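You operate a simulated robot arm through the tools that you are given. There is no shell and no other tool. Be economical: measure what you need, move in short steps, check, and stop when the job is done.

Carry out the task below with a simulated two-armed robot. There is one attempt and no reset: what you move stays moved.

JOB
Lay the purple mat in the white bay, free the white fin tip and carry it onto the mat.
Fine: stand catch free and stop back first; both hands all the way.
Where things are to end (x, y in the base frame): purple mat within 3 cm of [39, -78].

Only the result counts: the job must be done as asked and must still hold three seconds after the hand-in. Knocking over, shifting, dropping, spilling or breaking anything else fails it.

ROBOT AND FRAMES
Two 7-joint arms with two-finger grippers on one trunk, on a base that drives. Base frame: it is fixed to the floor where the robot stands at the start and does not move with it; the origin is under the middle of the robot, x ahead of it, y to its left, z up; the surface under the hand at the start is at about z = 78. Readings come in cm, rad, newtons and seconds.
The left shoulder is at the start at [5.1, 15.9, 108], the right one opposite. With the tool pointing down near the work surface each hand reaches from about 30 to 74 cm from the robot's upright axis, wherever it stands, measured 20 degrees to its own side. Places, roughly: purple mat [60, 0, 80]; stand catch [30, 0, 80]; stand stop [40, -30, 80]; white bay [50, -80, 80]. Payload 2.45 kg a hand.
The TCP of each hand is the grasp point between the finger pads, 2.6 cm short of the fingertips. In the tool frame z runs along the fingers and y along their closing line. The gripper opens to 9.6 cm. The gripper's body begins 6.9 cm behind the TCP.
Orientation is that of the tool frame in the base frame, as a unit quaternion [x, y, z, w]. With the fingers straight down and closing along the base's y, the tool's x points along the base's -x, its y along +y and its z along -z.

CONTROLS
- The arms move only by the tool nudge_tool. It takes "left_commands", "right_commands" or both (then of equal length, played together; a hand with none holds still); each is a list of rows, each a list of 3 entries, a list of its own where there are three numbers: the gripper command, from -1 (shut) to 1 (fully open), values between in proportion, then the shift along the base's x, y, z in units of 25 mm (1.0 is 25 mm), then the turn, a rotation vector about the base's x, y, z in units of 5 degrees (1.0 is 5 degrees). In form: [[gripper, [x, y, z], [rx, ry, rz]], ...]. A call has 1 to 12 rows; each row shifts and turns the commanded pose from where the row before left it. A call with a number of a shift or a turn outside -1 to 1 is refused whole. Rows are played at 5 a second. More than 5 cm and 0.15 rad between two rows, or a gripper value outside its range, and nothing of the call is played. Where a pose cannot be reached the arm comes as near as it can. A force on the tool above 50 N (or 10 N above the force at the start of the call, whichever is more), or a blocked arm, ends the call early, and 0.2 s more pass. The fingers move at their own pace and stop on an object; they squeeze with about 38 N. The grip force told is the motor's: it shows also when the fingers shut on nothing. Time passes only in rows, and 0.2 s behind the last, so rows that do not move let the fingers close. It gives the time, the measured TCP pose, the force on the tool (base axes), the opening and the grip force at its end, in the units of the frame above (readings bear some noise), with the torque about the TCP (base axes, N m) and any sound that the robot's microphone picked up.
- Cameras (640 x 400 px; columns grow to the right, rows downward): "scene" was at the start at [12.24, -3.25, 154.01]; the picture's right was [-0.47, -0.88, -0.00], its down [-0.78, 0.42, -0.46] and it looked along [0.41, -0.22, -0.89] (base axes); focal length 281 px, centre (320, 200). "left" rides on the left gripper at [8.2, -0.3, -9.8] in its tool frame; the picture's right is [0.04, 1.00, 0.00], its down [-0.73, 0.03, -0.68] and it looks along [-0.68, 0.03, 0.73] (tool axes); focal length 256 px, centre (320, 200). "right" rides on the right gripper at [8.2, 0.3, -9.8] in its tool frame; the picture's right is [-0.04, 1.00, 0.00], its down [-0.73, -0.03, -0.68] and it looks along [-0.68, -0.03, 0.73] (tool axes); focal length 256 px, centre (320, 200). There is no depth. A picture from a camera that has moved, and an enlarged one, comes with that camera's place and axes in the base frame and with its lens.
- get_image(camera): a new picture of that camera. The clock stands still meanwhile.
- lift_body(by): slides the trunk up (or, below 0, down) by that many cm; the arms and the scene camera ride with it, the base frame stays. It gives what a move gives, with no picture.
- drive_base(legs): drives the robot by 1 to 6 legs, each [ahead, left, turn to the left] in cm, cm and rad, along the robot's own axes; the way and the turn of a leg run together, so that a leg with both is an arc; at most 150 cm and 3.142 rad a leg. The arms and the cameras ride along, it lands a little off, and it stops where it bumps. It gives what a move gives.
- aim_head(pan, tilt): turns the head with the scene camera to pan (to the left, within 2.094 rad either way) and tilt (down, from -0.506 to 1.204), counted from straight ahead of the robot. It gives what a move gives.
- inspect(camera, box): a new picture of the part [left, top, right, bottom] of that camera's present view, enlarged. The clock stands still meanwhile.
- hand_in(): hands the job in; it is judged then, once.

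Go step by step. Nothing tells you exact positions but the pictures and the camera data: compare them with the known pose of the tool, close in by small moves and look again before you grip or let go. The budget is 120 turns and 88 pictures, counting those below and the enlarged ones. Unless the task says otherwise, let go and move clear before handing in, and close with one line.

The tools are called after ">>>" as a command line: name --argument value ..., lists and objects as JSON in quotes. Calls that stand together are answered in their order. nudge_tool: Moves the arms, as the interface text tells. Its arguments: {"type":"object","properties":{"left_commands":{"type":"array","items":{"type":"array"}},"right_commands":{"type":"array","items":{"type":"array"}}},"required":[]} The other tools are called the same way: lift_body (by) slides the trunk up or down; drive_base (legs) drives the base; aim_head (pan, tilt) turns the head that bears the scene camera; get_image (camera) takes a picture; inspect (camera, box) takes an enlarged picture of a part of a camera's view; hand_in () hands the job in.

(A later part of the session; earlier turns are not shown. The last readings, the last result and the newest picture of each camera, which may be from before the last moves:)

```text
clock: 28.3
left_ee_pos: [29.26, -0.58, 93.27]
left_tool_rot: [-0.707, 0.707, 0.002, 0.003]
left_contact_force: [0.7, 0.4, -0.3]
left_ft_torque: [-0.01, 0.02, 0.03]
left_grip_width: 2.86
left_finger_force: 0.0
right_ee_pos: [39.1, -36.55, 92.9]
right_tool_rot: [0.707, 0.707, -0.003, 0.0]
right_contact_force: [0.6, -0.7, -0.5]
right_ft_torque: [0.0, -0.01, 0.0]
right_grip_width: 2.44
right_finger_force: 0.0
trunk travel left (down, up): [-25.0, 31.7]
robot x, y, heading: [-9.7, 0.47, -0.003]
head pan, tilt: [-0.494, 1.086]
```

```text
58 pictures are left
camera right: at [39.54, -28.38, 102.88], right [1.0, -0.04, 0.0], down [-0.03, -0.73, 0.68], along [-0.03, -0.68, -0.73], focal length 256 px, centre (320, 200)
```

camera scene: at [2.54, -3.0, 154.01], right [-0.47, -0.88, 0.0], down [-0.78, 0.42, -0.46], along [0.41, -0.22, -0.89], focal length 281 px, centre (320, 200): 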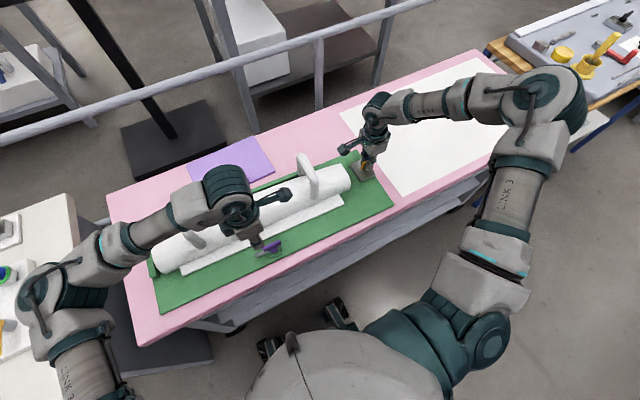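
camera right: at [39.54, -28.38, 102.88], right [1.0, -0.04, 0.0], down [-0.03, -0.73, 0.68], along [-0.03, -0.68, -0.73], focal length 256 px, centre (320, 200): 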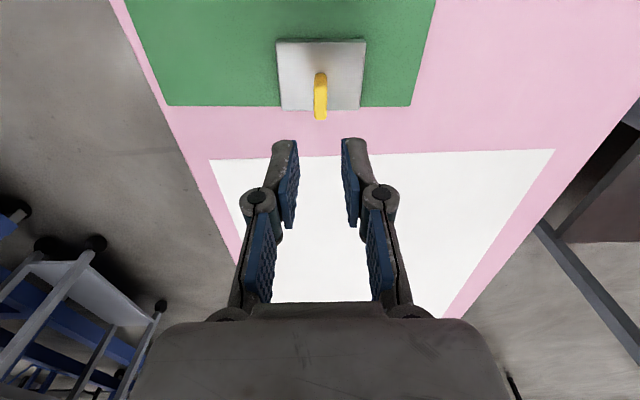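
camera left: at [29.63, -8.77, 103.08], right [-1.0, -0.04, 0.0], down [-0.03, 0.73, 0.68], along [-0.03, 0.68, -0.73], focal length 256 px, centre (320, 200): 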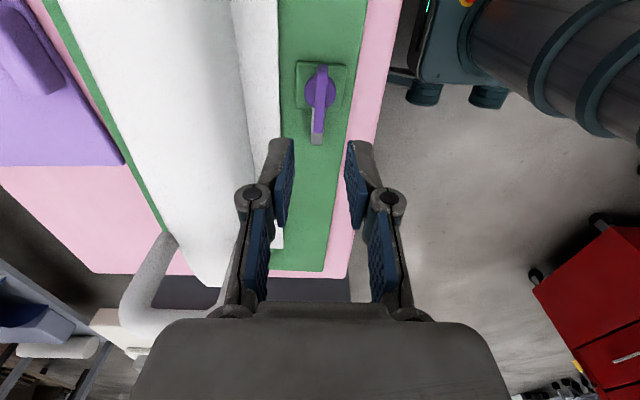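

The stand is back within about 1 mm of its original view, the catch is free and the stop is back. Next is the mat: the left hand goes clear and unwinds while the right hand travels high to above the mat's tab.

>>> nudge_tool --left_commands '[[0, [0, 0.2, 0.8], [0, 0, -1]], [0, [0, 0.4, 0.8], [0, 0, -1]], [0, [0, 0.5, 0.8], [0, 0, -1]], [0, [0, 0.5, 0.5], [0, 0, -1]], [0, [0, 0.5, 0.3], [0, 0, -1]], [0, [0, 0.5, 0], [0, 0, -1]], [0, [0, 0.5, 0], [0, 0, -1]], [0, [0, 0.5, 0], [0, 0, -1]], [0, [0, 0.5, 0], [0, 0, -1]], [0, [0, 0, 0], [0, 0, -1]], [0, [0, 0, 0], [0, 0, -1]], [0, [0, 0, 0], [0, 0, -1]]]' --right_commands '[[0, [0, 0, 0.9], [0, 0, 0]], [0, [0, 0, 0.9], [0, 0, 0]], [0, [0, 0, 0.9], [0, 0, 0]], [0, [0.5, 0.5, 0], [0, 0, 0]], [0, [0.5, 0.8, 0], [0, 0, 0]], [0, [0.7, 0.9, 0], [0, 0, 0]], [0, [0.7, 0.9, 0], [0, 0, 0]], [0, [0.7, 0.9, 0], [0, 0, 0]], [0, [0.7, 0.9, 0], [0, 0, 0]], [0, [0.7, 0.9, 0], [0, 0, 0]], [0, [0.7, 0.9, 0], [0, 0, 0]], [0, [0.7, 0.9, 0], [0, 0, 0]]]'

>>> nudge_tool --left_commands '[[0, [0, 0, 0], [0, 0, -1]], [0, [0, 0, 0], [0, 0, -1]], [0, [0, 0, 0], [0, 0, -1]], [0, [0, 0, 0], [0, 0, -1]], [0, [0, 0, 0], [0, 0, -1]], [0, [0, 0, 0], [0, 0, -1]]]' --right_commands '[[0, [0.1, 0.9, 0], [0, 0, 0]], [0, [0, 0.9, 0], [0, 0, 0]], [0, [0, 0.9, 0], [0, 0, 0]], [0, [0, 0.9, 0], [0, 0, 0]], [0, [0, 0.7, 0], [0, 0, 0]], [0, [0, 0, 0], [0, 0, 0]]]'

>>> get_image --camera "right"

>>> get_image --camera "scene"

```text
clock: 30.9
left_ee_pos: [29.3, 9.63, 101.14]
left_tool_rot: [-0.258, 0.966, 0.0, 0.004]
left_contact_force: [1.0, -0.2, 0.2]
left_ft_torque: [0.01, 0.0, -0.02]
left_grip_width: 4.82
left_finger_force: 0.0
right_ee_pos: [49.57, -20.96, 98.91]
right_tool_rot: [0.707, 0.707, -0.002, 0.001]
right_contact_force: [0.5, 0.0, -0.4]
right_ft_torque: [-0.01, 0.01, -0.02]
right_grip_width: 4.84
right_finger_force: 0.1
right hand out of reach, approached as far as the arm can: row 11, 12
trunk travel left (down, up): [-25.0, 31.7]
robot x, y, heading: [-10.0, -0.0, 0.0]
head pan, tilt: [-0.494, 1.086]
```

```text
clock: 32.3
left_ee_pos: [29.4, 9.69, 101.11]
left_tool_rot: [0.001, 1.0, -0.001, 0.002]
left_contact_force: [-0.3, 0.0, -0.4]
left_ft_torque: [0.01, 0.02, 0.0]
left_grip_width: 4.8
left_finger_force: 0.0
right_ee_pos: [44.45, -15.37, 98.19]
right_tool_rot: [0.708, 0.707, -0.002, 0.001]
right_contact_force: [-0.1, 0.3, 0.0]
right_ft_torque: [0.01, 0.0, -0.03]
right_grip_width: 4.82
right_finger_force: 0.1
right hand out of reach, approached as far as the arm can: row 1, 2, 3, 4, 5
trunk travel left (down, up): [-25.0, 31.7]
robot x, y, heading: [-9.76, -0.09, 0.003]
head pan, tilt: [-0.494, 1.086]
```

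```text
57 pictures are left
camera right: at [44.82, -7.2, 108.23], right [1.0, -0.04, 0.0], down [-0.03, -0.73, 0.68], along [-0.03, -0.68, -0.73], focal length 256 px, centre (320, 200)
```

right: 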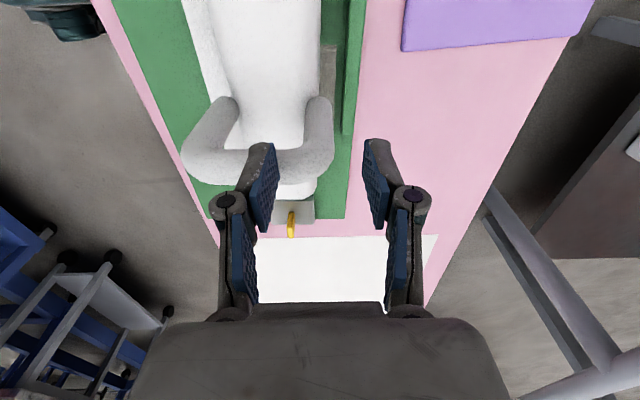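

```text
56 pictures are left
camera scene: at [2.56, -2.94, 154.01], right [-0.47, -0.88, 0.0], down [-0.78, 0.42, -0.46], along [0.41, -0.22, -0.89], focal length 281 px, centre (320, 200)
```

scene: 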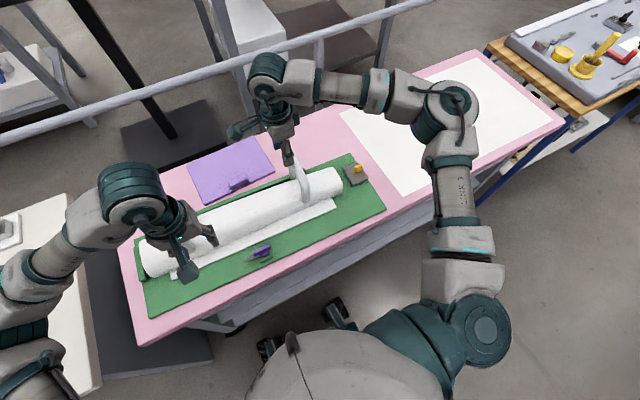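

The −90° turn limits forward reach from here. I'll raise the right hand and drive forward the 10 cm again.

>>> nudge_tool --right_commands '[[0.2, [0, 0, 0.7], [0, 0, 0]], [0.2, [0, 0, 0.7], [0, 0, 0]]]' --left_commands '[[0.2, [0, 0.3, 0.7], [0, 0, 0]], [0.2, [0, 0.3, 0.7], [0, 0, 0]]]'

>>> drive_base --legs '[[10, 0, 0]]'

>>> nudge_tool --right_commands '[[0.2, [0, 0.85, 0], [0, 0, 0]], [0.2, [0, 0.85, 0], [0, 0, 0]], [0.2, [0, 0.85, 0], [0, 0, 0]], [0.2, [0, 0.85, 0], [0, 0, 0]], [0.2, [0, 0.85, 0], [0, 0, 0]], [0.2, [0, 0.6, 0], [0, 0, 0]]]'

>>> get_image --camera "right"

```text
clock: 32.9
left_ee_pos: [29.38, 11.35, 104.76]
left_tool_rot: [0.001, 1.0, -0.001, 0.002]
left_contact_force: [-0.3, -0.9, 0.0]
left_ft_torque: [0.01, 0.0, -0.01]
left_grip_width: 5.77
left_finger_force: 0.1
right_ee_pos: [44.25, -15.63, 100.91]
right_tool_rot: [0.706, 0.708, -0.002, 0.001]
right_contact_force: [0.4, -0.2, -0.3]
right_ft_torque: [0.01, -0.03, 0.01]
right_grip_width: 5.79
right_finger_force: 0.1
right hand out of reach, approached as far as the arm can: row 2
trunk travel left (down, up): [-25.0, 31.7]
robot x, y, heading: [-9.97, -0.08, -0.005]
head pan, tilt: [-0.494, 1.086]
```

```text
clock: 34.1
left_ee_pos: [39.41, 11.23, 104.76]
left_tool_rot: [-0.001, 1.0, -0.001, 0.002]
left_contact_force: [1.1, -0.2, 0.3]
left_ft_torque: [0.01, 0.04, 0.01]
left_grip_width: 5.74
left_finger_force: 0.0
right_ee_pos: [54.22, -15.59, 100.7]
right_tool_rot: [0.707, 0.707, -0.003, 0.0]
right_contact_force: [-0.7, 0.5, 0.6]
right_ft_torque: [-0.02, 0.01, 0.03]
right_grip_width: 5.75
right_finger_force: 0.1
trunk travel left (down, up): [-25.0, 31.7]
robot x, y, heading: [0.02, 0.51, 0.001]
head pan, tilt: [-0.494, 1.086]
```

```text
clock: 35.5
left_ee_pos: [38.97, 11.08, 104.85]
left_tool_rot: [-0.001, 1.0, -0.001, 0.004]
left_contact_force: [0.2, -0.4, -0.5]
left_ft_torque: [0.02, 0.01, -0.01]
left_grip_width: 5.76
left_finger_force: 0.1
right_ee_pos: [51.06, -13.16, 100.4]
right_tool_rot: [0.708, 0.706, 0.001, 0.002]
right_contact_force: [-0.8, 0.5, -0.2]
right_ft_torque: [-0.03, -0.01, 0.02]
right_grip_width: 5.75
right_finger_force: 0.1
right hand out of reach, approached as far as the arm can: row 1, 2, 3, 4, 5, 6
trunk travel left (down, up): [-25.0, 31.7]
robot x, y, heading: [0.29, 0.21, -0.004]
head pan, tilt: [-0.494, 1.086]
```

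```text
55 pictures are left
camera right: at [51.41, -4.98, 110.47], right [1.0, -0.04, 0.0], down [-0.03, -0.73, 0.68], along [-0.03, -0.68, -0.73], focal length 256 px, centre (320, 200)
```

right: 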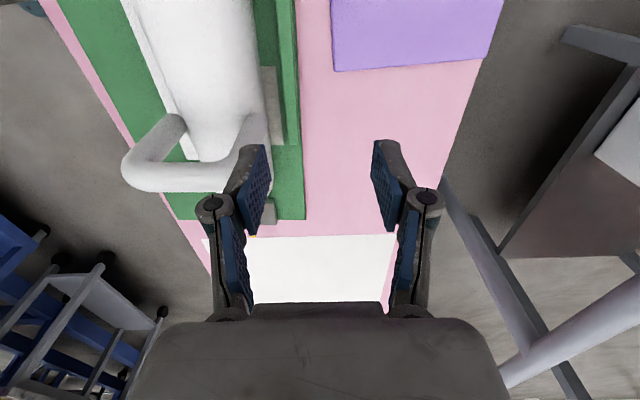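

The right arm can't reach that far inward with the −90° turn. The tab is about 6.4 cm long, so I'll unwind to the plain orientation and grip it along y instead.

>>> nudge_tool --left_commands '[[0.2, [-0.3, 0.4, 0], [0, 0, 0]], [0.2, [-0.3, 0.4, 0], [0, 0, 0]], [0.2, [-0.3, 0.4, 0], [0, 0, 0]], [0.2, [-0.3, 0.4, 0], [0, 0, 0]], [0.2, [-0.3, 0.4, 0], [0, 0, 0]], [0.2, [-0.3, 0.4, 0], [0, 0, 0]], [0.2, [0, 0, 0], [0, 0, 0]], [0.2, [0, 0, 0], [0, 0, 0]], [0.2, [0, 0, 0], [0, 0, 0]], [0.2, [0, 0, 0], [0, 0, 0]], [0.2, [0, 0, 0], [0, 0, 0]], [0.2, [0, 0, 0], [0, 0, 0]]]' --right_commands '[[1, [0, 0, 0], [0, 0, 1]], [1, [0, 0, 0], [0, 0, 1]], [1, [0, 0, 0], [0, 0, 1]], [1, [0, 0, 0], [0, 0, 1]], [1, [0, 0, 0], [0, 0, 1]], [1, [0, 0, 0], [0, 0, 1]], [1, [0, 0, 0], [0, 0, 1]], [1, [0, 0, 0], [0, 0, 1]], [1, [0, 0, 0], [0, 0, 1]], [1, [0, 0, 0], [0, 0, 1]], [1, [0, 0, 0], [0, 0, 1]], [1, [0, 0, 0], [0, 0, 1]]]'

>>> nudge_tool --right_commands '[[1, [0.1, 0.7, 0], [0, 0, 1]], [1, [0.1, 0.7, 0], [0, 0, 1]], [1, [0.1, 0.7, 0], [0, 0, 1]], [1, [0.1, 0.7, 0], [0, 0, 1]], [1, [0.1, 0.7, 0], [0, 0, 1]], [1, [0.1, 0.7, 0], [0, 0, 1]]]'

>>> get_image --camera "right"

```text
clock: 38.1
left_ee_pos: [34.56, 17.38, 104.84]
left_tool_rot: [0.0, 1.0, -0.002, 0.005]
left_contact_force: [0.0, -0.2, -0.4]
left_ft_torque: [0.0, -0.01, 0.01]
left_grip_width: 5.76
left_finger_force: 0.0
right_ee_pos: [51.08, -13.09, 100.55]
right_tool_rot: [0.258, 0.966, 0.001, 0.003]
right_contact_force: [0.6, -0.5, -0.9]
right_ft_torque: [0.02, 0.04, -0.01]
right_grip_width: 9.6
right_finger_force: 0.0
trunk travel left (down, up): [-25.0, 31.7]
robot x, y, heading: [0.13, -0.17, -0.001]
head pan, tilt: [-0.494, 1.086]
```

```text
clock: 39.5
left_ee_pos: [34.43, 17.32, 104.92]
left_tool_rot: [0.0, 1.0, -0.002, 0.005]
left_contact_force: [-1.0, -0.2, 0.5]
left_ft_torque: [0.0, 0.01, -0.01]
left_grip_width: 5.79
left_finger_force: 0.0
right_ee_pos: [51.84, -15.58, 108.21]
right_tool_rot: [0.129, 0.992, 0.0, 0.002]
right_contact_force: [-0.1, -0.4, 0.1]
right_ft_torque: [0.0, 0.01, -0.01]
right_grip_width: 9.61
right_finger_force: 0.1
right hand out of reach, approached as far as the arm can: row 1, 2, 3, 4, 5, 6
trunk travel left (down, up): [-25.0, 31.7]
robot x, y, heading: [0.2, 0.11, -0.004]
head pan, tilt: [-0.494, 1.086]
```

```text
54 pictures are left
camera right: at [43.95, -13.19, 118.16], right [0.3, 0.96, 0.0], down [0.7, -0.22, 0.68], along [0.65, -0.2, -0.73], focal length 256 px, centre (320, 200)
```

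right: 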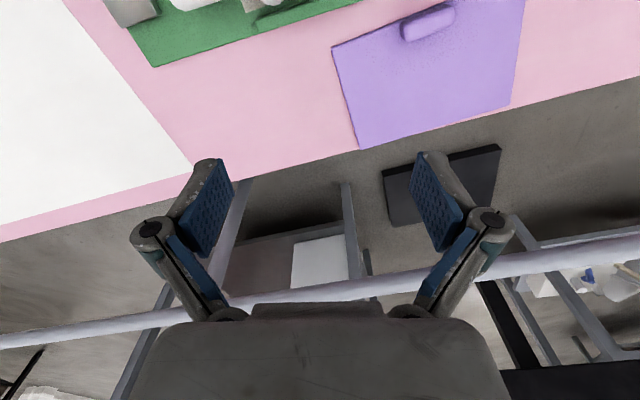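

The right arm is stuck in an awkward posture, so I'll return it to its side. I'll use the left hand for the mat, since it began near that spot.

>>> nudge_tool --left_commands '[[1, [0.2, -0.2, 0], [0, 0, 0]], [1, [0.6, -0.6, 0], [0, 0, 0]], [1, [0.72, -0.72, 0], [0, 0, 0]], [1, [0.72, -0.72, 0], [0, 0, 0]], [1, [0.72, -0.72, 0], [0, 0, 0]], [1, [0.72, -0.72, 0], [0, 0, 0]], [1, [0.72, -0.72, 0], [0, 0, 0]], [1, [0.72, -0.72, 0], [0, 0, 0]], [1, [0.72, -0.72, 0], [0, 0, 0]], [1, [0.72, -0.72, 0], [0, 0, 0]], [1, [0.72, -0.72, 0], [0, 0, 0]], [1, [0.72, -0.72, -0.5], [0, 0, 0]]]' --right_commands '[[0, [-0.5, -0.8, 0.1], [0, 0, 0]], [0, [-0.5, -0.8, 0.1], [0, 0, 0]], [0, [-0.5, -0.8, 0.1], [0, 0, 0]], [0, [-0.5, -0.8, 0], [0, 0, 0]], [0, [-0.5, -0.8, 0], [0, 0, 0]], [0, [-0.5, -0.8, 0], [0, 0, 0]], [0, [-0.5, -0.8, 0], [0, 0, 0]], [0, [-0.5, -0.8, 0], [0, 0, 0]], [0, [-0.5, -0.8, 0], [0, 0, 1]], [0, [-0.5, -0.8, 0], [0, 0, 1]], [0, [-0.5, -0.8, 0], [0, 0, 1]], [0, [-0.5, 0, 0], [0, 0, 0]]]'

>>> get_image --camera "left"

>>> get_image --camera "scene"

```text
clock: 42.1
left_ee_pos: [54.36, -3.01, 103.72]
left_tool_rot: [-0.001, 1.0, -0.001, 0.004]
left_contact_force: [0.1, 0.8, -0.2]
left_ft_torque: [0.03, -0.03, 0.02]
left_grip_width: 9.6
left_finger_force: 0.0
right_ee_pos: [36.79, -37.71, 108.62]
right_tool_rot: [0.0, 1.0, 0.001, 0.002]
right_contact_force: [0.0, 0.3, -1.0]
right_ft_torque: [0.01, 0.0, 0.0]
right_grip_width: 4.82
right_finger_force: 0.0
trunk travel left (down, up): [-25.0, 31.7]
robot x, y, heading: [-0.06, -0.12, -0.004]
head pan, tilt: [-0.494, 1.086]
```

```text
53 pictures are left
camera left: at [46.29, -3.27, 113.45], right [-0.04, 1.0, 0.0], down [0.73, 0.03, 0.69], along [0.68, 0.03, -0.73], focal length 256 px, centre (320, 200)
```

left: 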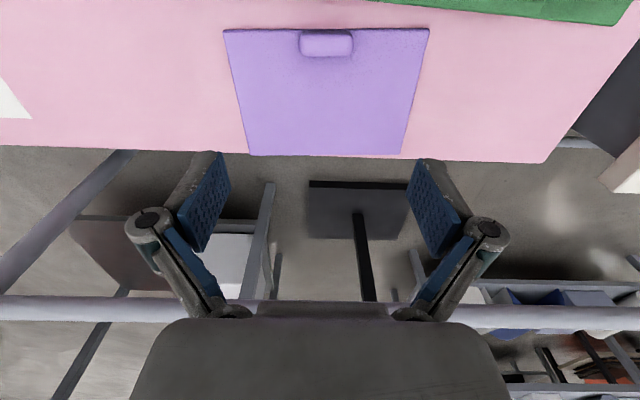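

```text
52 pictures are left
camera scene: at [12.4, -3.51, 154.0], right [-0.47, -0.88, 0.0], down [-0.78, 0.42, -0.46], along [0.41, -0.22, -0.89], focal length 281 px, centre (320, 200)
```

scene: 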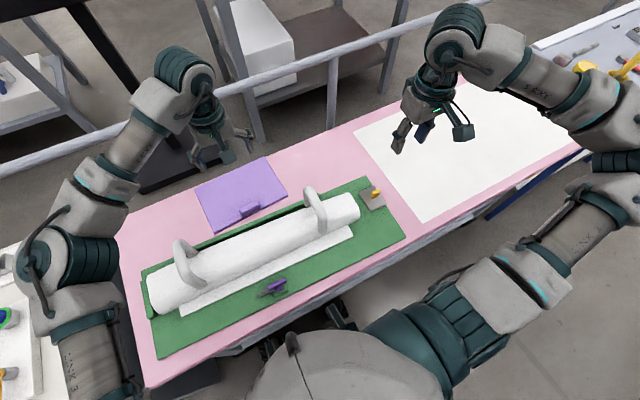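

>>> nudge_tool --left_commands '[[1, [-0.25, 0.2, -0.9], [0, 0, 0]], [1, [0, 0, -0.9], [0, 0, 0]], [1, [0, 0, -0.9], [0, 0, 0]], [1, [0, 0, -0.9], [0, 0, 0]], [1, [0, 0, -0.9], [0, 0, 0]], [1, [0, 0, -0.9], [0, 0, 0]]]'

>>> get_image --camera "left"

```text
clock: 43.5
left_ee_pos: [54.03, -2.49, 90.07]
left_tool_rot: [0.0, 1.0, -0.001, 0.006]
left_contact_force: [0.5, -0.3, -0.6]
left_ft_torque: [-0.02, -0.02, 0.03]
left_grip_width: 9.61
left_finger_force: 0.0
right_ee_pos: [36.97, -37.64, 108.82]
right_tool_rot: [0.0, 1.0, 0.003, 0.002]
right_contact_force: [0.3, -0.2, -0.9]
right_ft_torque: [0.0, 0.01, 0.02]
right_grip_width: 4.83
right_finger_force: 0.0
trunk travel left (down, up): [-25.0, 31.7]
robot x, y, heading: [-0.06, 0.09, -0.006]
head pan, tilt: [-0.494, 1.086]
```

```text
51 pictures are left
camera left: at [45.68, -2.65, 99.83], right [-0.04, 1.0, 0.0], down [0.73, 0.03, 0.69], along [0.68, 0.03, -0.73], focal length 256 px, centre (320, 200)
```

left: 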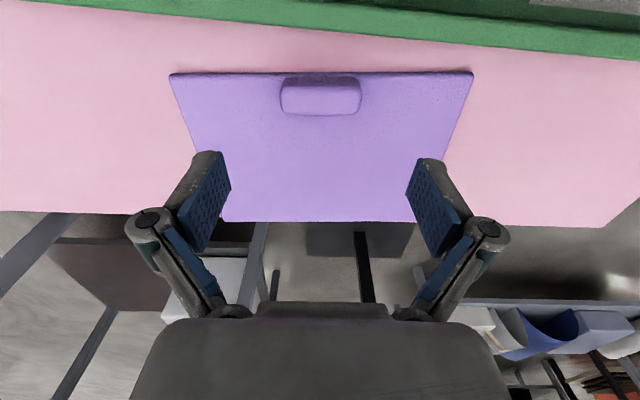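

>>> nudge_tool --left_commands '[[1, [-0.36, 0.1, -0.6], [0, 0, 0]], [1, [0, 0, -0.8], [0, 0, 0]], [1, [0, 0, -0.8], [0, 0, 0]], [1, [0, 0, -0.6], [0, 0, 0]], [1, [0, 0, -0.2], [0, 0, 0]], [1, [0, 0, -0.2], [0, 0, 0]]]'

>>> get_image --camera "left"

```text
clock: 44.9
left_ee_pos: [53.09, -2.19, 82.04]
left_tool_rot: [-0.001, 1.0, -0.001, 0.005]
left_contact_force: [0.2, 0.3, -0.6]
left_ft_torque: [-0.01, 0.0, 0.02]
left_grip_width: 9.58
left_finger_force: 0.1
right_ee_pos: [36.86, -37.7, 108.78]
right_tool_rot: [0.0, 1.0, 0.002, 0.003]
right_contact_force: [-0.1, 1.3, -0.5]
right_ft_torque: [0.01, 0.0, -0.03]
right_grip_width: 4.8
right_finger_force: 0.0
trunk travel left (down, up): [-25.0, 31.7]
robot x, y, heading: [-0.29, 0.17, -0.003]
head pan, tilt: [-0.494, 1.086]
```

```text
50 pictures are left
camera left: at [44.78, -2.35, 91.83], right [-0.04, 1.0, 0.0], down [0.73, 0.03, 0.69], along [0.68, 0.03, -0.73], focal length 256 px, centre (320, 200)
```

left: 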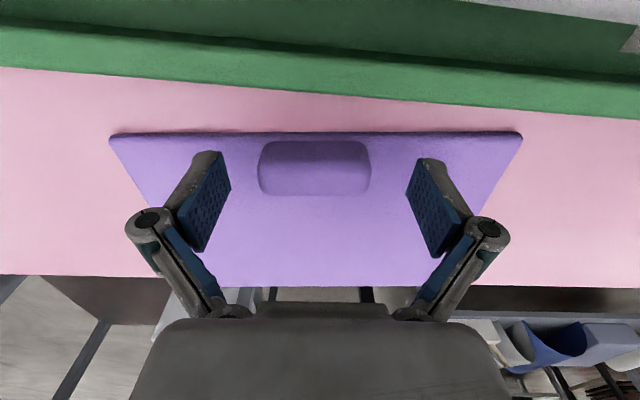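

>>> nudge_tool --left_commands '[[-1, [0, 0, 0], [0, 0, 0]], [-1, [0, 0, 0], [0, 0, 0]], [-1, [0, 0, 0], [0, 0, 0]], [-1, [0, 0, 0], [0, 0, 0]]]'

>>> nudge_tool --left_commands '[[-1, [0, 0, 0.2], [0, 0, 0]], [-1, [0, 0, 0.4], [0, 0, 0]], [-1, [0, 0, 0.4], [0, 0, 0]]]'

>>> get_image --camera "left"

```text
clock: 45.9
left_ee_pos: [52.94, -2.12, 82.11]
left_tool_rot: [0.0, 1.0, 0.0, 0.005]
left_contact_force: [0.9, -1.8, 5.9]
left_ft_torque: [-0.19, 0.02, 0.43]
left_grip_width: 5.97
left_finger_force: 37.9
right_ee_pos: [36.8, -37.73, 108.73]
right_tool_rot: [0.0, 1.0, 0.001, 0.004]
right_contact_force: [0.2, -0.2, 0.5]
right_ft_torque: [0.01, -0.01, 0.02]
right_grip_width: 4.8
right_finger_force: 0.0
trunk travel left (down, up): [-25.0, 31.7]
robot x, y, heading: [-0.18, -0.08, 0.0]
head pan, tilt: [-0.494, 1.086]
```

```text
clock: 46.7
left_ee_pos: [52.99, -2.16, 84.55]
left_tool_rot: [0.0, 1.0, -0.001, 0.004]
left_contact_force: [-0.7, -0.3, -0.8]
left_ft_torque: [0.0, 0.06, -0.03]
left_grip_width: 5.96
left_finger_force: 37.5
right_ee_pos: [36.9, -37.69, 108.83]
right_tool_rot: [0.0, 1.0, 0.002, 0.003]
right_contact_force: [-0.4, -0.7, 0.8]
right_ft_torque: [0.01, 0.0, 0.0]
right_grip_width: 4.77
right_finger_force: 0.0
trunk travel left (down, up): [-25.0, 31.7]
robot x, y, heading: [0.22, 0.24, 0.0]
head pan, tilt: [-0.494, 1.086]
```

```text
49 pictures are left
camera left: at [44.73, -2.34, 94.35], right [-0.04, 1.0, 0.0], down [0.73, 0.03, 0.69], along [0.68, 0.03, -0.73], focal length 256 px, centre (320, 200)
```

left: 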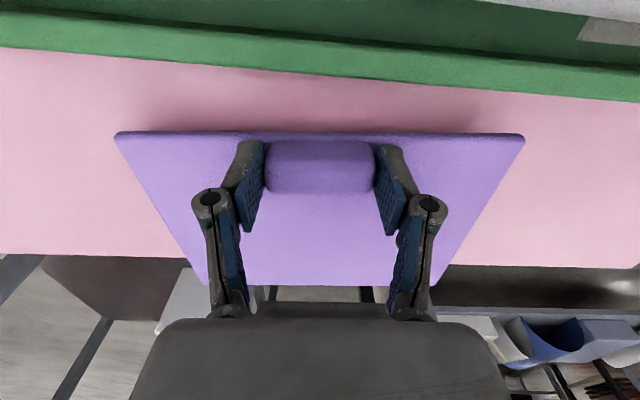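

The mat is lifted level in the left hand. I'll raise it further and look to the right for obstacles before driving.

>>> nudge_tool --left_commands '[[-1, [0, 0, 0.8], [0, 0, 0]], [-1, [0, 0, 0.8], [0, 0, 0]], [-1, [0, 0, 0.8], [0, 0, 0]], [-1, [0, 0, 0.8], [0, 0, 0]]]'

>>> aim_head --pan -1.3 --tilt 0.75

>>> get_image --camera "scene"

```text
clock: 47.7
left_ee_pos: [52.91, -2.11, 92.62]
left_tool_rot: [0.0, 1.0, -0.001, 0.005]
left_contact_force: [0.3, 0.0, -0.7]
left_ft_torque: [0.01, 0.05, 0.01]
left_grip_width: 5.94
left_finger_force: 38.5
right_ee_pos: [36.88, -37.66, 108.7]
right_tool_rot: [0.0, 1.0, 0.002, 0.002]
right_contact_force: [-0.4, 1.3, 0.3]
right_ft_torque: [-0.01, 0.0, 0.0]
right_grip_width: 4.8
right_finger_force: 0.0
trunk travel left (down, up): [-25.0, 31.7]
robot x, y, heading: [-0.07, 0.26, 0.004]
head pan, tilt: [-0.494, 1.086]
```

```text
clock: 48.8
left_ee_pos: [53.08, -2.1, 92.63]
left_tool_rot: [0.0, 1.0, -0.001, 0.004]
left_contact_force: [0.7, -0.4, -1.6]
left_ft_torque: [0.01, 0.04, -0.04]
left_grip_width: 5.91
left_finger_force: 38.2
right_ee_pos: [36.84, -37.68, 108.7]
right_tool_rot: [-0.001, 1.0, 0.001, 0.002]
right_contact_force: [-0.3, -0.5, 0.0]
right_ft_torque: [0.01, -0.01, 0.0]
right_grip_width: 4.82
right_finger_force: 0.1
trunk travel left (down, up): [-25.0, 31.7]
robot x, y, heading: [0.08, 0.01, 0.002]
head pan, tilt: [-1.3, 0.75]
```

```text
48 pictures are left
camera scene: at [8.98, -8.24, 156.49], right [-0.96, -0.27, 0.0], down [-0.19, 0.66, -0.73], along [0.19, -0.7, -0.68], focal length 281 px, centre (320, 200)
```

scene: 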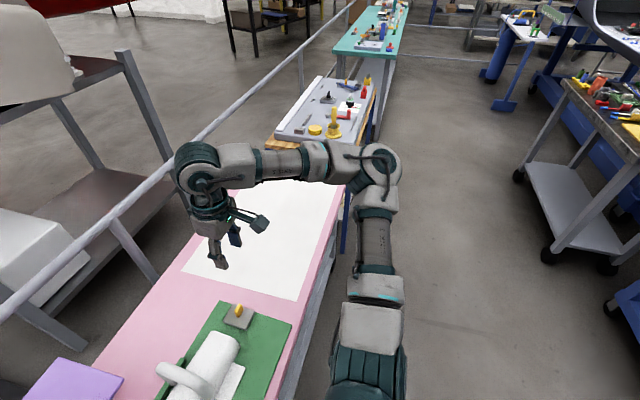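

The way to the right is clear. I'll tuck the right hand in a bit and drive right 76 cm.

>>> nudge_tool --right_commands '[[0, [-0.2, 0.8, 0.3], [0, 0, 0]], [0, [-0.2, 0.8, 0.3], [0, 0, 0]], [0, [-0.2, 0.8, 0.3], [0, 0, 0]]]'

>>> drive_base --legs '[[0, -40, 0], [0, -36, 0]]'

>>> aim_head --pan 0.0 --tilt 1.05

>>> get_image --camera "scene"

```text
clock: 49.6
left_ee_pos: [53.01, -1.95, 92.71]
left_tool_rot: [0.0, 1.0, -0.001, 0.005]
left_contact_force: [0.0, -0.1, -2.0]
left_ft_torque: [-0.01, 0.08, -0.03]
left_grip_width: 5.92
left_finger_force: 37.7
right_ee_pos: [35.27, -31.56, 111.07]
right_tool_rot: [0.0, 1.0, 0.001, 0.002]
right_contact_force: [-0.5, 0.5, -0.2]
right_ft_torque: [0.0, 0.02, 0.0]
right_grip_width: 4.82
right_finger_force: 0.1
trunk travel left (down, up): [-25.0, 31.7]
robot x, y, heading: [0.17, 0.19, 0.0]
head pan, tilt: [-1.3, 0.75]
```

```text
clock: 54.0
left_ee_pos: [52.89, -76.78, 92.66]
left_tool_rot: [0.0, 1.0, -0.004, 0.004]
left_contact_force: [0.4, 0.5, -0.7]
left_ft_torque: [-0.03, 0.09, 0.01]
left_grip_width: 5.88
left_finger_force: 38.1
right_ee_pos: [35.35, -106.24, 111.29]
right_tool_rot: [0.0, 1.0, -0.002, 0.003]
right_contact_force: [-0.2, -0.1, -0.4]
right_ft_torque: [0.04, 0.04, -0.02]
right_grip_width: 4.81
right_finger_force: 0.1
trunk travel left (down, up): [-25.0, 31.7]
robot x, y, heading: [0.16, -75.39, -0.001]
head pan, tilt: [-1.3, 0.75]
```

```text
clock: 55.5
left_ee_pos: [52.65, -76.5, 92.84]
left_tool_rot: [-0.001, 1.0, -0.004, 0.006]
left_contact_force: [0.9, 0.7, -0.3]
left_ft_torque: [-0.02, 0.08, 0.01]
left_grip_width: 5.91
left_finger_force: 38.0
right_ee_pos: [34.94, -105.89, 111.33]
right_tool_rot: [-0.001, 1.0, -0.003, 0.004]
right_contact_force: [-0.6, 0.1, 0.6]
right_ft_torque: [-0.01, -0.01, -0.03]
right_grip_width: 4.82
right_finger_force: 0.0
trunk travel left (down, up): [-25.0, 31.7]
robot x, y, heading: [0.34, -75.04, -0.001]
head pan, tilt: [0.0, 1.051]
```

```text
47 pictures are left
camera scene: at [13.35, -74.35, 154.25], right [0.0, -1.0, 0.0], down [-0.87, 0.0, -0.49], along [0.49, 0.0, -0.87], focal length 281 px, centre (320, 200)
```

scene: 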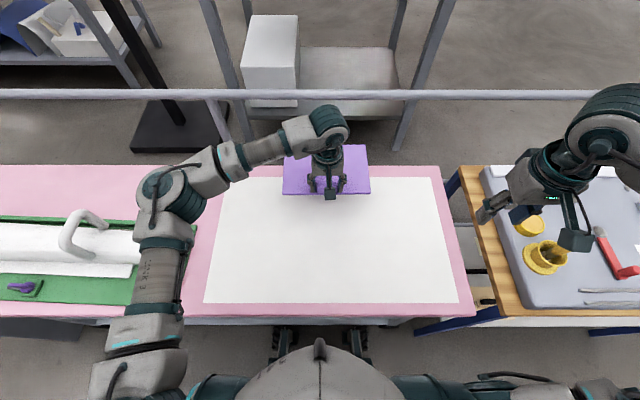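

>>> drive_base --legs '[[-10, 0, 0]]'

>>> nudge_tool --left_commands '[[-1, [-0.6, -0.1, -0.1], [0, 0, 0]], [-1, [-0.6, -0.1, -0.2], [0, 0, 0]], [-1, [-0.6, -0.1, -0.2], [0, 0, 0]], [-1, [-0.6, -0.1, -0.2], [0, 0, 0]], [-1, [-0.6, -0.1, -0.2], [0, 0, 0]], [-1, [-0.6, -0.1, -0.2], [0, 0, 0]], [-1, [-0.6, 0, -0.5], [0, 0, 0]], [-1, [-0.2, 0, -0.5], [0, 0, 0]], [-1, [0, 0, -0.5], [0, 0, 0]], [-1, [0, 0, -0.5], [0, 0, 0]], [-1, [0, 0, 0], [0, 0, 0]]]'

>>> get_image --camera "scene"

>>> get_image --camera "left"

```text
clock: 56.6
left_ee_pos: [42.62, -77.44, 92.91]
left_tool_rot: [0.0, 1.0, -0.001, 0.007]
left_contact_force: [0.3, 0.1, -1.1]
left_ft_torque: [0.02, 0.01, -0.01]
left_grip_width: 5.9
left_finger_force: 38.4
right_ee_pos: [25.21, -106.87, 111.11]
right_tool_rot: [0.001, 1.0, 0.002, 0.004]
right_contact_force: [0.0, -0.7, -0.6]
right_ft_torque: [0.0, -0.06, -0.03]
right_grip_width: 4.79
right_finger_force: 0.1
trunk travel left (down, up): [-25.0, 31.7]
robot x, y, heading: [-9.82, -75.01, -0.003]
head pan, tilt: [0.0, 1.051]
```

```text
clock: 59.0
left_ee_pos: [31.36, -78.55, 85.25]
left_tool_rot: [-0.002, 1.0, -0.001, 0.008]
left_contact_force: [0.2, 1.1, -1.3]
left_ft_torque: [-0.02, 0.09, -0.01]
left_grip_width: 5.92
left_finger_force: 37.8
right_ee_pos: [24.66, -106.56, 111.4]
right_tool_rot: [0.0, 1.0, 0.001, 0.005]
right_contact_force: [0.6, -0.5, 0.0]
right_ft_torque: [0.02, -0.03, 0.01]
right_grip_width: 4.8
right_finger_force: 0.0
trunk travel left (down, up): [-25.0, 31.7]
robot x, y, heading: [-9.59, -75.06, -0.001]
head pan, tilt: [0.0, 1.051]
```

```text
46 pictures are left
camera scene: at [3.41, -74.43, 154.25], right [0.0, -1.0, 0.0], down [-0.87, 0.0, -0.49], along [0.49, 0.0, -0.87], focal length 281 px, centre (320, 200)
```

scene: 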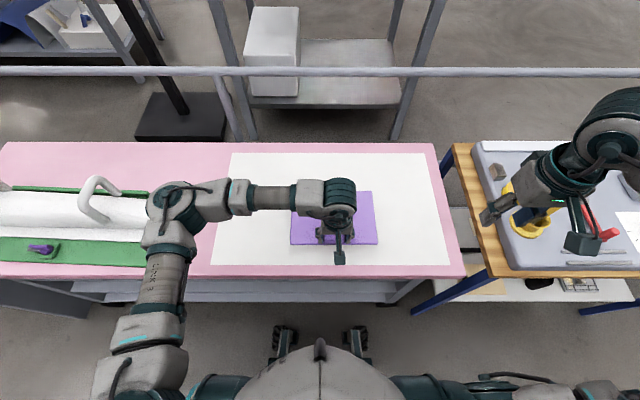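

```text
45 pictures are left
camera left: at [23.12, -78.83, 95.01], right [-0.04, 1.0, 0.0], down [0.72, 0.03, 0.69], along [0.69, 0.03, -0.72], focal length 256 px, centre (320, 200)
```

left: 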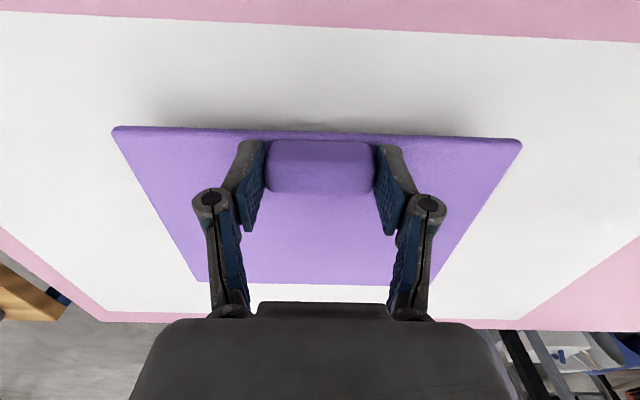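

The mat's centre projects to about (39.5, −78.4). I'll lower it with a small correction, release and rise.

>>> nudge_tool --left_commands '[[-1, [-0.15, 0.15, -0.4], [0, 0, 0]], [-1, [0, 0, -0.4], [0, 0, 0]], [-1, [0, 0, -0.3], [0, 0, 0]], [-1, [0, 0, -0.12], [0, 0, 0]], [-1, [0, 0, 0], [0, 0, 0]]]'

```text
clock: 60.2
left_ee_pos: [30.95, -79.22, 82.35]
left_tool_rot: [0.001, 1.0, 0.003, 0.007]
left_contact_force: [-0.6, 0.3, -0.6]
left_ft_torque: [0.01, 0.03, 0.01]
left_grip_width: 5.92
left_finger_force: 37.6
right_ee_pos: [24.72, -107.81, 111.04]
right_tool_rot: [0.0, 1.0, 0.005, 0.005]
right_contact_force: [-0.4, -2.0, -0.2]
right_ft_torque: [0.03, 0.02, 0.02]
right_grip_width: 4.82
right_finger_force: 0.1
trunk travel left (down, up): [-25.0, 31.7]
robot x, y, heading: [-9.65, -75.04, 0.001]
head pan, tilt: [0.0, 1.051]
```

>>> get_image --camera "scene"

```text
44 pictures are left
camera scene: at [3.42, -75.78, 154.25], right [0.0, -1.0, 0.0], down [-0.87, 0.0, -0.49], along [0.49, 0.0, -0.87], focal length 281 px, centre (320, 200)
```

scene: 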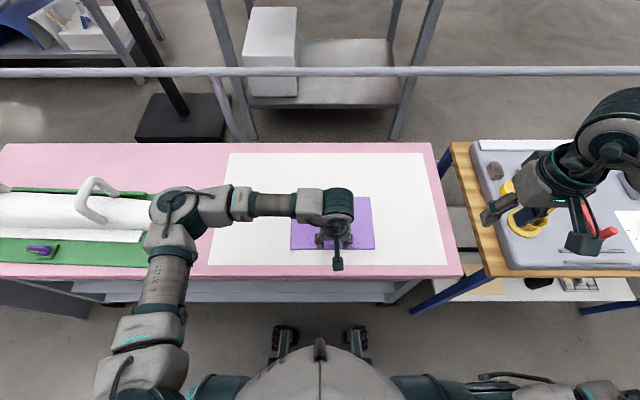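

The base settled about 1 cm to the right and the mat reads (39.2, −79.4). I'll correct +1.3 cm in y, set it down and let go.

>>> nudge_tool --left_commands '[[-1, [0, 0.26, 0.1], [0, 0, 0]], [-1, [0, 0.26, 0], [0, 0, 0]], [-1, [0, 0, -0.1], [0, 0, 0]], [-1, [0, 0, -0.1], [0, 0, 0]], [-1, [0, 0, -0.06], [0, 0, 0]], [-1, [0, 0, 0], [0, 0, 0]]]'

```text
clock: 61.6
left_ee_pos: [31.01, -77.78, 82.16]
left_tool_rot: [0.0, 1.0, -0.001, 0.01]
left_contact_force: [3.6, -3.4, 28.1]
left_ft_torque: [0.24, 0.13, 0.16]
left_grip_width: 5.91
left_finger_force: 37.9
right_ee_pos: [24.65, -107.42, 111.22]
right_tool_rot: [0.0, 1.0, 0.005, 0.005]
right_contact_force: [0.6, -0.2, -1.0]
right_ft_torque: [0.0, 0.01, -0.04]
right_grip_width: 4.81
right_finger_force: 0.2
trunk travel left (down, up): [-25.0, 31.7]
robot x, y, heading: [-9.85, -75.24, 0.002]
head pan, tilt: [0.0, 1.051]
```

Contact with the table is felt (28 N). Now I'll release and rise.

>>> nudge_tool --left_commands '[[-1, [0, 0, 0.06], [0, 0, 0]], [0.8, [0, 0, 0], [0, 0, 0]], [0.8, [0, 0, 0], [0, 0, 0]], [0.8, [0, 0, 0.5], [0, 0, 0]], [0.8, [0, 0, 0.9], [0, 0, 0]], [0.8, [0, 0, 0.9], [0, 0, 0]], [0.8, [0, 0, 1], [0, 0, 0]], [0.8, [0, 0, 1], [0, 0, 0]], [0.8, [0, 0, 1], [0, 0, 0]], [0.8, [0, 0, 1], [0, 0, 0]], [0.8, [0, 0, 1], [0, 0, 0]], [0.8, [0, 0, 1], [0, 0, 0]]]'

>>> nudge_tool --left_commands '[[0.2, [0, 0.9, 0.5], [0, 0, 0]], [0.2, [0, 0.9, 0], [0, 0, 0]], [0.2, [0, 0.9, 0], [0, 0, 0]], [0.2, [0, 0.9, 0], [0, 0, 0]], [0.2, [0, 0.9, 0], [0, 0, 0]], [0.2, [0, 0.9, 0], [0, 0, 0]]]'

>>> get_image --camera "scene"

```text
clock: 64.2
left_ee_pos: [31.05, -77.7, 102.85]
left_tool_rot: [0.0, 1.0, 0.002, 0.008]
left_contact_force: [0.9, -0.2, -0.3]
left_ft_torque: [0.02, 0.03, -0.02]
left_grip_width: 8.63
left_finger_force: 0.0
right_ee_pos: [24.63, -107.47, 111.12]
right_tool_rot: [0.0, 1.0, 0.004, 0.006]
right_contact_force: [0.0, 0.3, -0.1]
right_ft_torque: [-0.02, 0.0, 0.0]
right_grip_width: 4.8
right_finger_force: 0.0
trunk travel left (down, up): [-25.0, 31.7]
robot x, y, heading: [-9.64, -75.42, 0.003]
head pan, tilt: [0.0, 1.051]
```

```text
clock: 65.6
left_ee_pos: [30.93, -64.08, 104.1]
left_tool_rot: [0.0, 1.0, 0.001, 0.008]
left_contact_force: [0.1, 0.3, -0.7]
left_ft_torque: [-0.03, -0.04, 0.0]
left_grip_width: 5.74
left_finger_force: 0.1
right_ee_pos: [24.71, -107.24, 111.18]
right_tool_rot: [0.0, 1.0, 0.004, 0.005]
right_contact_force: [0.1, 0.2, -0.9]
right_ft_torque: [0.01, 0.02, 0.01]
right_grip_width: 4.79
right_finger_force: 0.2
trunk travel left (down, up): [-25.0, 31.7]
robot x, y, heading: [-9.79, -75.52, 0.001]
head pan, tilt: [0.0, 1.051]
```

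```text
43 pictures are left
camera scene: at [3.35, -75.19, 154.26], right [0.0, -1.0, 0.0], down [-0.87, 0.0, -0.49], along [0.49, 0.0, -0.87], focal length 281 px, centre (320, 200)
```

scene: 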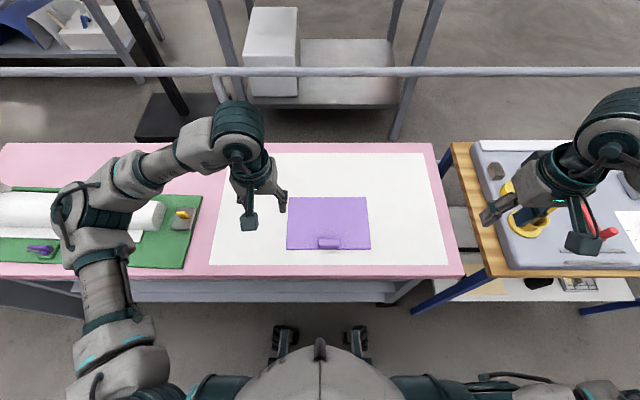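

The mat lies at about (39.2, −77.8). I'll drive back to the stand.

>>> drive_base --legs '[[0, 40, 0], [0, 36, 0]]'

>>> get_image --camera "scene"

>>> get_image --camera "left"

>>> get_image --camera "right"

```text
clock: 70.0
left_ee_pos: [31.04, 11.56, 104.14]
left_tool_rot: [0.0, 1.0, 0.003, 0.009]
left_contact_force: [0.7, -0.4, -1.2]
left_ft_torque: [0.03, -0.02, -0.01]
left_grip_width: 5.76
left_finger_force: 0.1
right_ee_pos: [24.64, -31.82, 111.15]
right_tool_rot: [0.001, 1.0, 0.005, 0.006]
right_contact_force: [0.2, -0.3, -0.3]
right_ft_torque: [-0.01, 0.02, -0.02]
right_grip_width: 4.82
right_finger_force: 0.0
trunk travel left (down, up): [-25.0, 31.7]
robot x, y, heading: [-10.24, 1.12, -0.002]
head pan, tilt: [0.0, 1.051]
```

```text
42 pictures are left
camera scene: at [3.36, -0.47, 154.24], right [0.0, -1.0, -0.01], down [-0.87, 0.01, -0.49], along [0.49, 0.01, -0.87], focal length 281 px, centre (320, 200)
```

scene: 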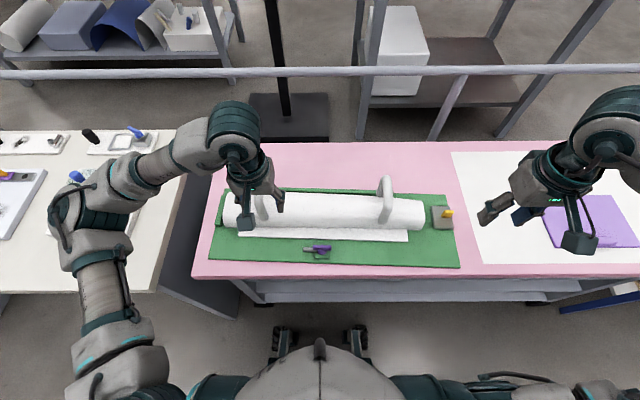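

```text
41 pictures are left
camera left: at [22.76, 11.18, 113.83], right [-0.04, 1.0, 0.01], down [0.72, 0.02, 0.69], along [0.69, 0.03, -0.72], focal length 256 px, centre (320, 200)
```

left: 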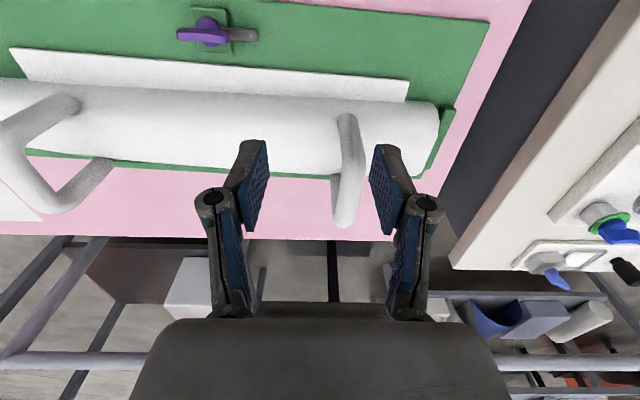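

```text
40 pictures are left
camera right: at [16.37, -31.5, 121.01], right [0.04, 1.0, 0.01], down [0.73, -0.04, 0.69], along [0.69, -0.02, -0.73], focal length 256 px, centre (320, 200)
```

right: 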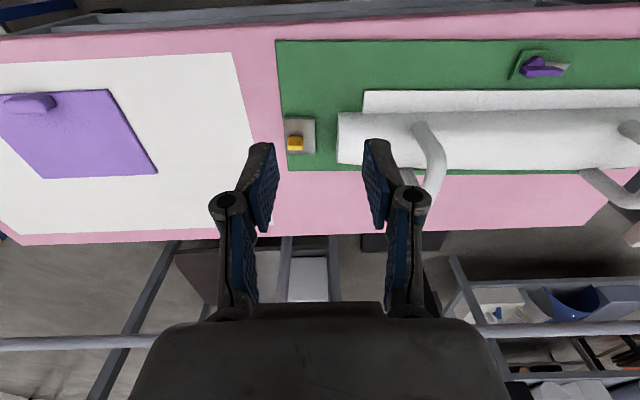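

The catch and stop are in place and the mat lies well. I measure the handle bars at about y=14.5 and y=−17.3, x≈40. I'll bring both hands above the handles and check.

>>> nudge_tool --left_commands '[[0.6, [0.4, 0.15, 0], [0, 0, 0]], [0.6, [0.4, 0.15, 0], [0, 0, 0]], [0.6, [0.4, 0.15, 0], [0, 0, 0]], [0.6, [0.4, 0.15, 0], [0, 0, 0]], [0.6, [0.4, 0.15, 0], [0, 0, 0]], [0.6, [0.4, 0.15, 0], [0, 0, 0]], [0.6, [0.4, 0.15, 0], [0, 0, 0]], [0.6, [0.4, 0.15, 0], [0, 0, 0]], [0.6, [0.4, 0, 0], [0, 0, 0]]]' --right_commands '[[0.6, [0.68, 0.65, -0.2], [0, 0, 0]], [0.6, [0.68, 0.65, -0.2], [0, 0, 0]], [0.6, [0.68, 0.65, -0.2], [0, 0, 0]], [0.6, [0.68, 0.65, -0.2], [0, 0, 0]], [0.6, [0.68, 0.65, -0.3], [0, 0, 0]], [0.6, [0.68, 0.65, -0.4], [0, 0, 0]], [0.6, [0.68, 0.65, -0.4], [0, 0, 0]], [0.6, [0.68, 0.65, -0.4], [0, 0, 0]], [0.6, [0.68, 0.65, -0.4], [0, 0, 0]]]'

>>> get_image --camera "left"

>>> get_image --camera "right"

>>> get_image --camera "scene"

```text
clock: 72.0
left_ee_pos: [39.98, 16.2, 103.96]
left_tool_rot: [0.001, 1.0, -0.004, 0.009]
left_contact_force: [0.4, -0.4, -0.1]
left_ft_torque: [-0.08, 0.04, 0.02]
left_grip_width: 7.67
left_finger_force: 0.1
right_ee_pos: [39.83, -15.19, 104.83]
right_tool_rot: [0.001, 1.0, -0.003, 0.007]
right_contact_force: [0.2, 0.6, 0.3]
right_ft_torque: [-0.04, 0.03, 0.03]
right_grip_width: 7.67
right_finger_force: 0.1
trunk travel left (down, up): [-25.0, 31.7]
robot x, y, heading: [-10.4, 0.61, -0.004]
head pan, tilt: [0.0, 1.051]
```

```text
39 pictures are left
camera left: at [31.7, 16.11, 113.63], right [-0.04, 1.0, -0.01], down [0.72, 0.03, 0.69], along [0.69, 0.02, -0.72], focal length 256 px, centre (320, 200)
```

left: 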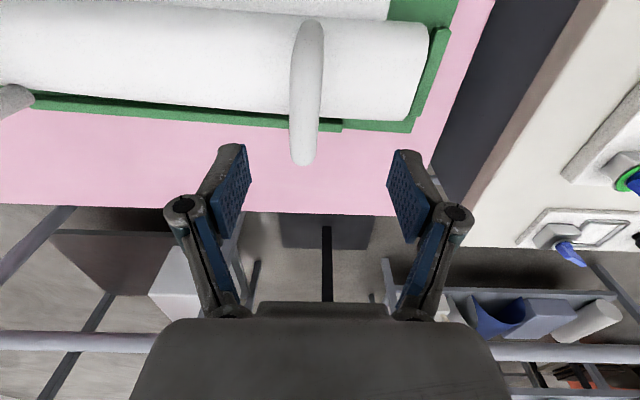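

```text
38 pictures are left
camera right: at [31.58, -14.88, 114.64], right [0.04, 1.0, 0.0], down [0.72, -0.03, 0.69], along [0.69, -0.03, -0.73], focal length 256 px, centre (320, 200)
```

right: 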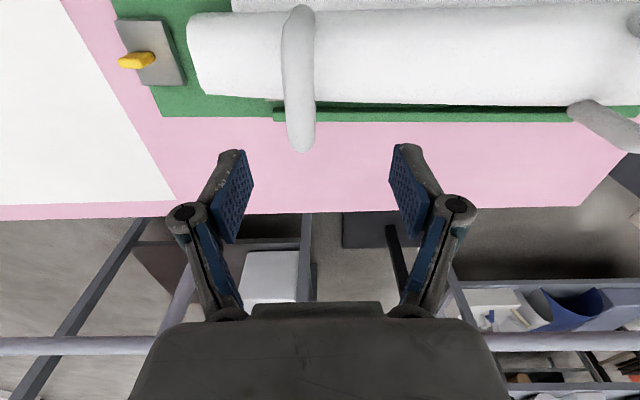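

```text
37 pictures are left
camera scene: at [3.81, 2.07, 154.2], right [0.0, -1.0, 0.01], down [-0.87, 0.0, -0.49], along [0.49, -0.01, -0.87], focal length 281 px, centre (320, 200)
```

scene: 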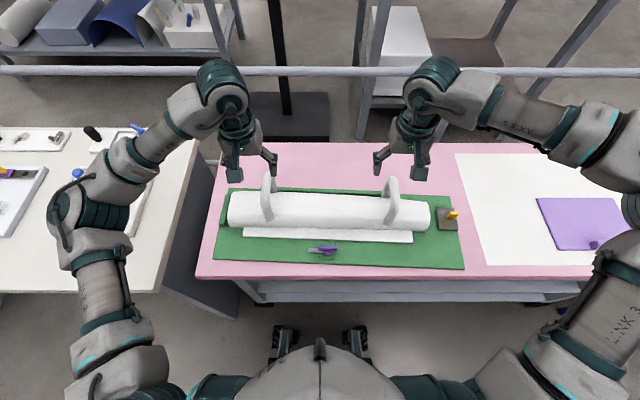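

>>> nudge_tool --left_commands '[[0.6, [0, -0.4, -0.4], [0, 0, 0]], [0.6, [0, 0, -0.7], [0, 0, 0]], [0.6, [0, 0, -0.7], [0, 0, 0]], [0.6, [0, 0, -0.7], [0, 0, 0]], [0.6, [0, 0, -0.5], [0, 0, 0]], [0.6, [0, 0, 0], [0, 0, 0]]]' --right_commands '[[0.6, [0, -0.65, -0.4], [0, 0, 0]], [0.6, [0, 0, -0.8], [0, 0, 0]], [0.6, [0, 0, -0.8], [0, 0, 0]], [0.6, [0, 0, -0.8], [0, 0, 0]], [0.6, [0, 0, -0.5], [0, 0, 0]], [0.6, [0, 0, 0], [0, 0, 0]]]'

>>> get_image --camera "left"

>>> get_image --camera "right"

```text
clock: 73.4
left_ee_pos: [39.86, 13.74, 96.83]
left_tool_rot: [0.003, 1.0, 0.001, 0.011]
left_contact_force: [-0.7, 0.0, 0.5]
left_ft_torque: [0.01, -0.04, -0.01]
left_grip_width: 7.7
left_finger_force: 0.1
right_ee_pos: [39.52, -18.41, 96.49]
right_tool_rot: [0.001, 1.0, 0.004, 0.007]
right_contact_force: [-0.6, 0.0, 0.4]
right_ft_torque: [0.08, 0.02, 0.01]
right_grip_width: 7.68
right_finger_force: 0.1
trunk travel left (down, up): [-25.0, 31.7]
robot x, y, heading: [-9.86, 0.45, -0.001]
head pan, tilt: [0.0, 1.051]
```

```text
36 pictures are left
camera left: at [31.44, 13.54, 106.45], right [-0.04, 1.0, 0.0], down [0.72, 0.03, 0.69], along [0.69, 0.03, -0.72], focal length 256 px, centre (320, 200)
```

left: 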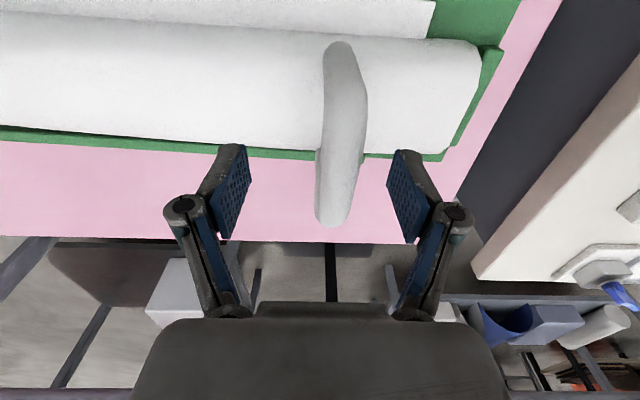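

```text
35 pictures are left
camera right: at [31.25, -18.05, 106.35], right [0.04, 1.0, 0.01], down [0.72, -0.04, 0.69], along [0.69, -0.02, -0.72], focal length 256 px, centre (320, 200)
```

right: 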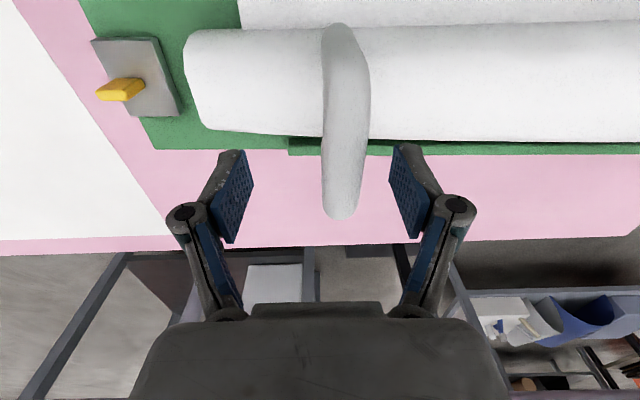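

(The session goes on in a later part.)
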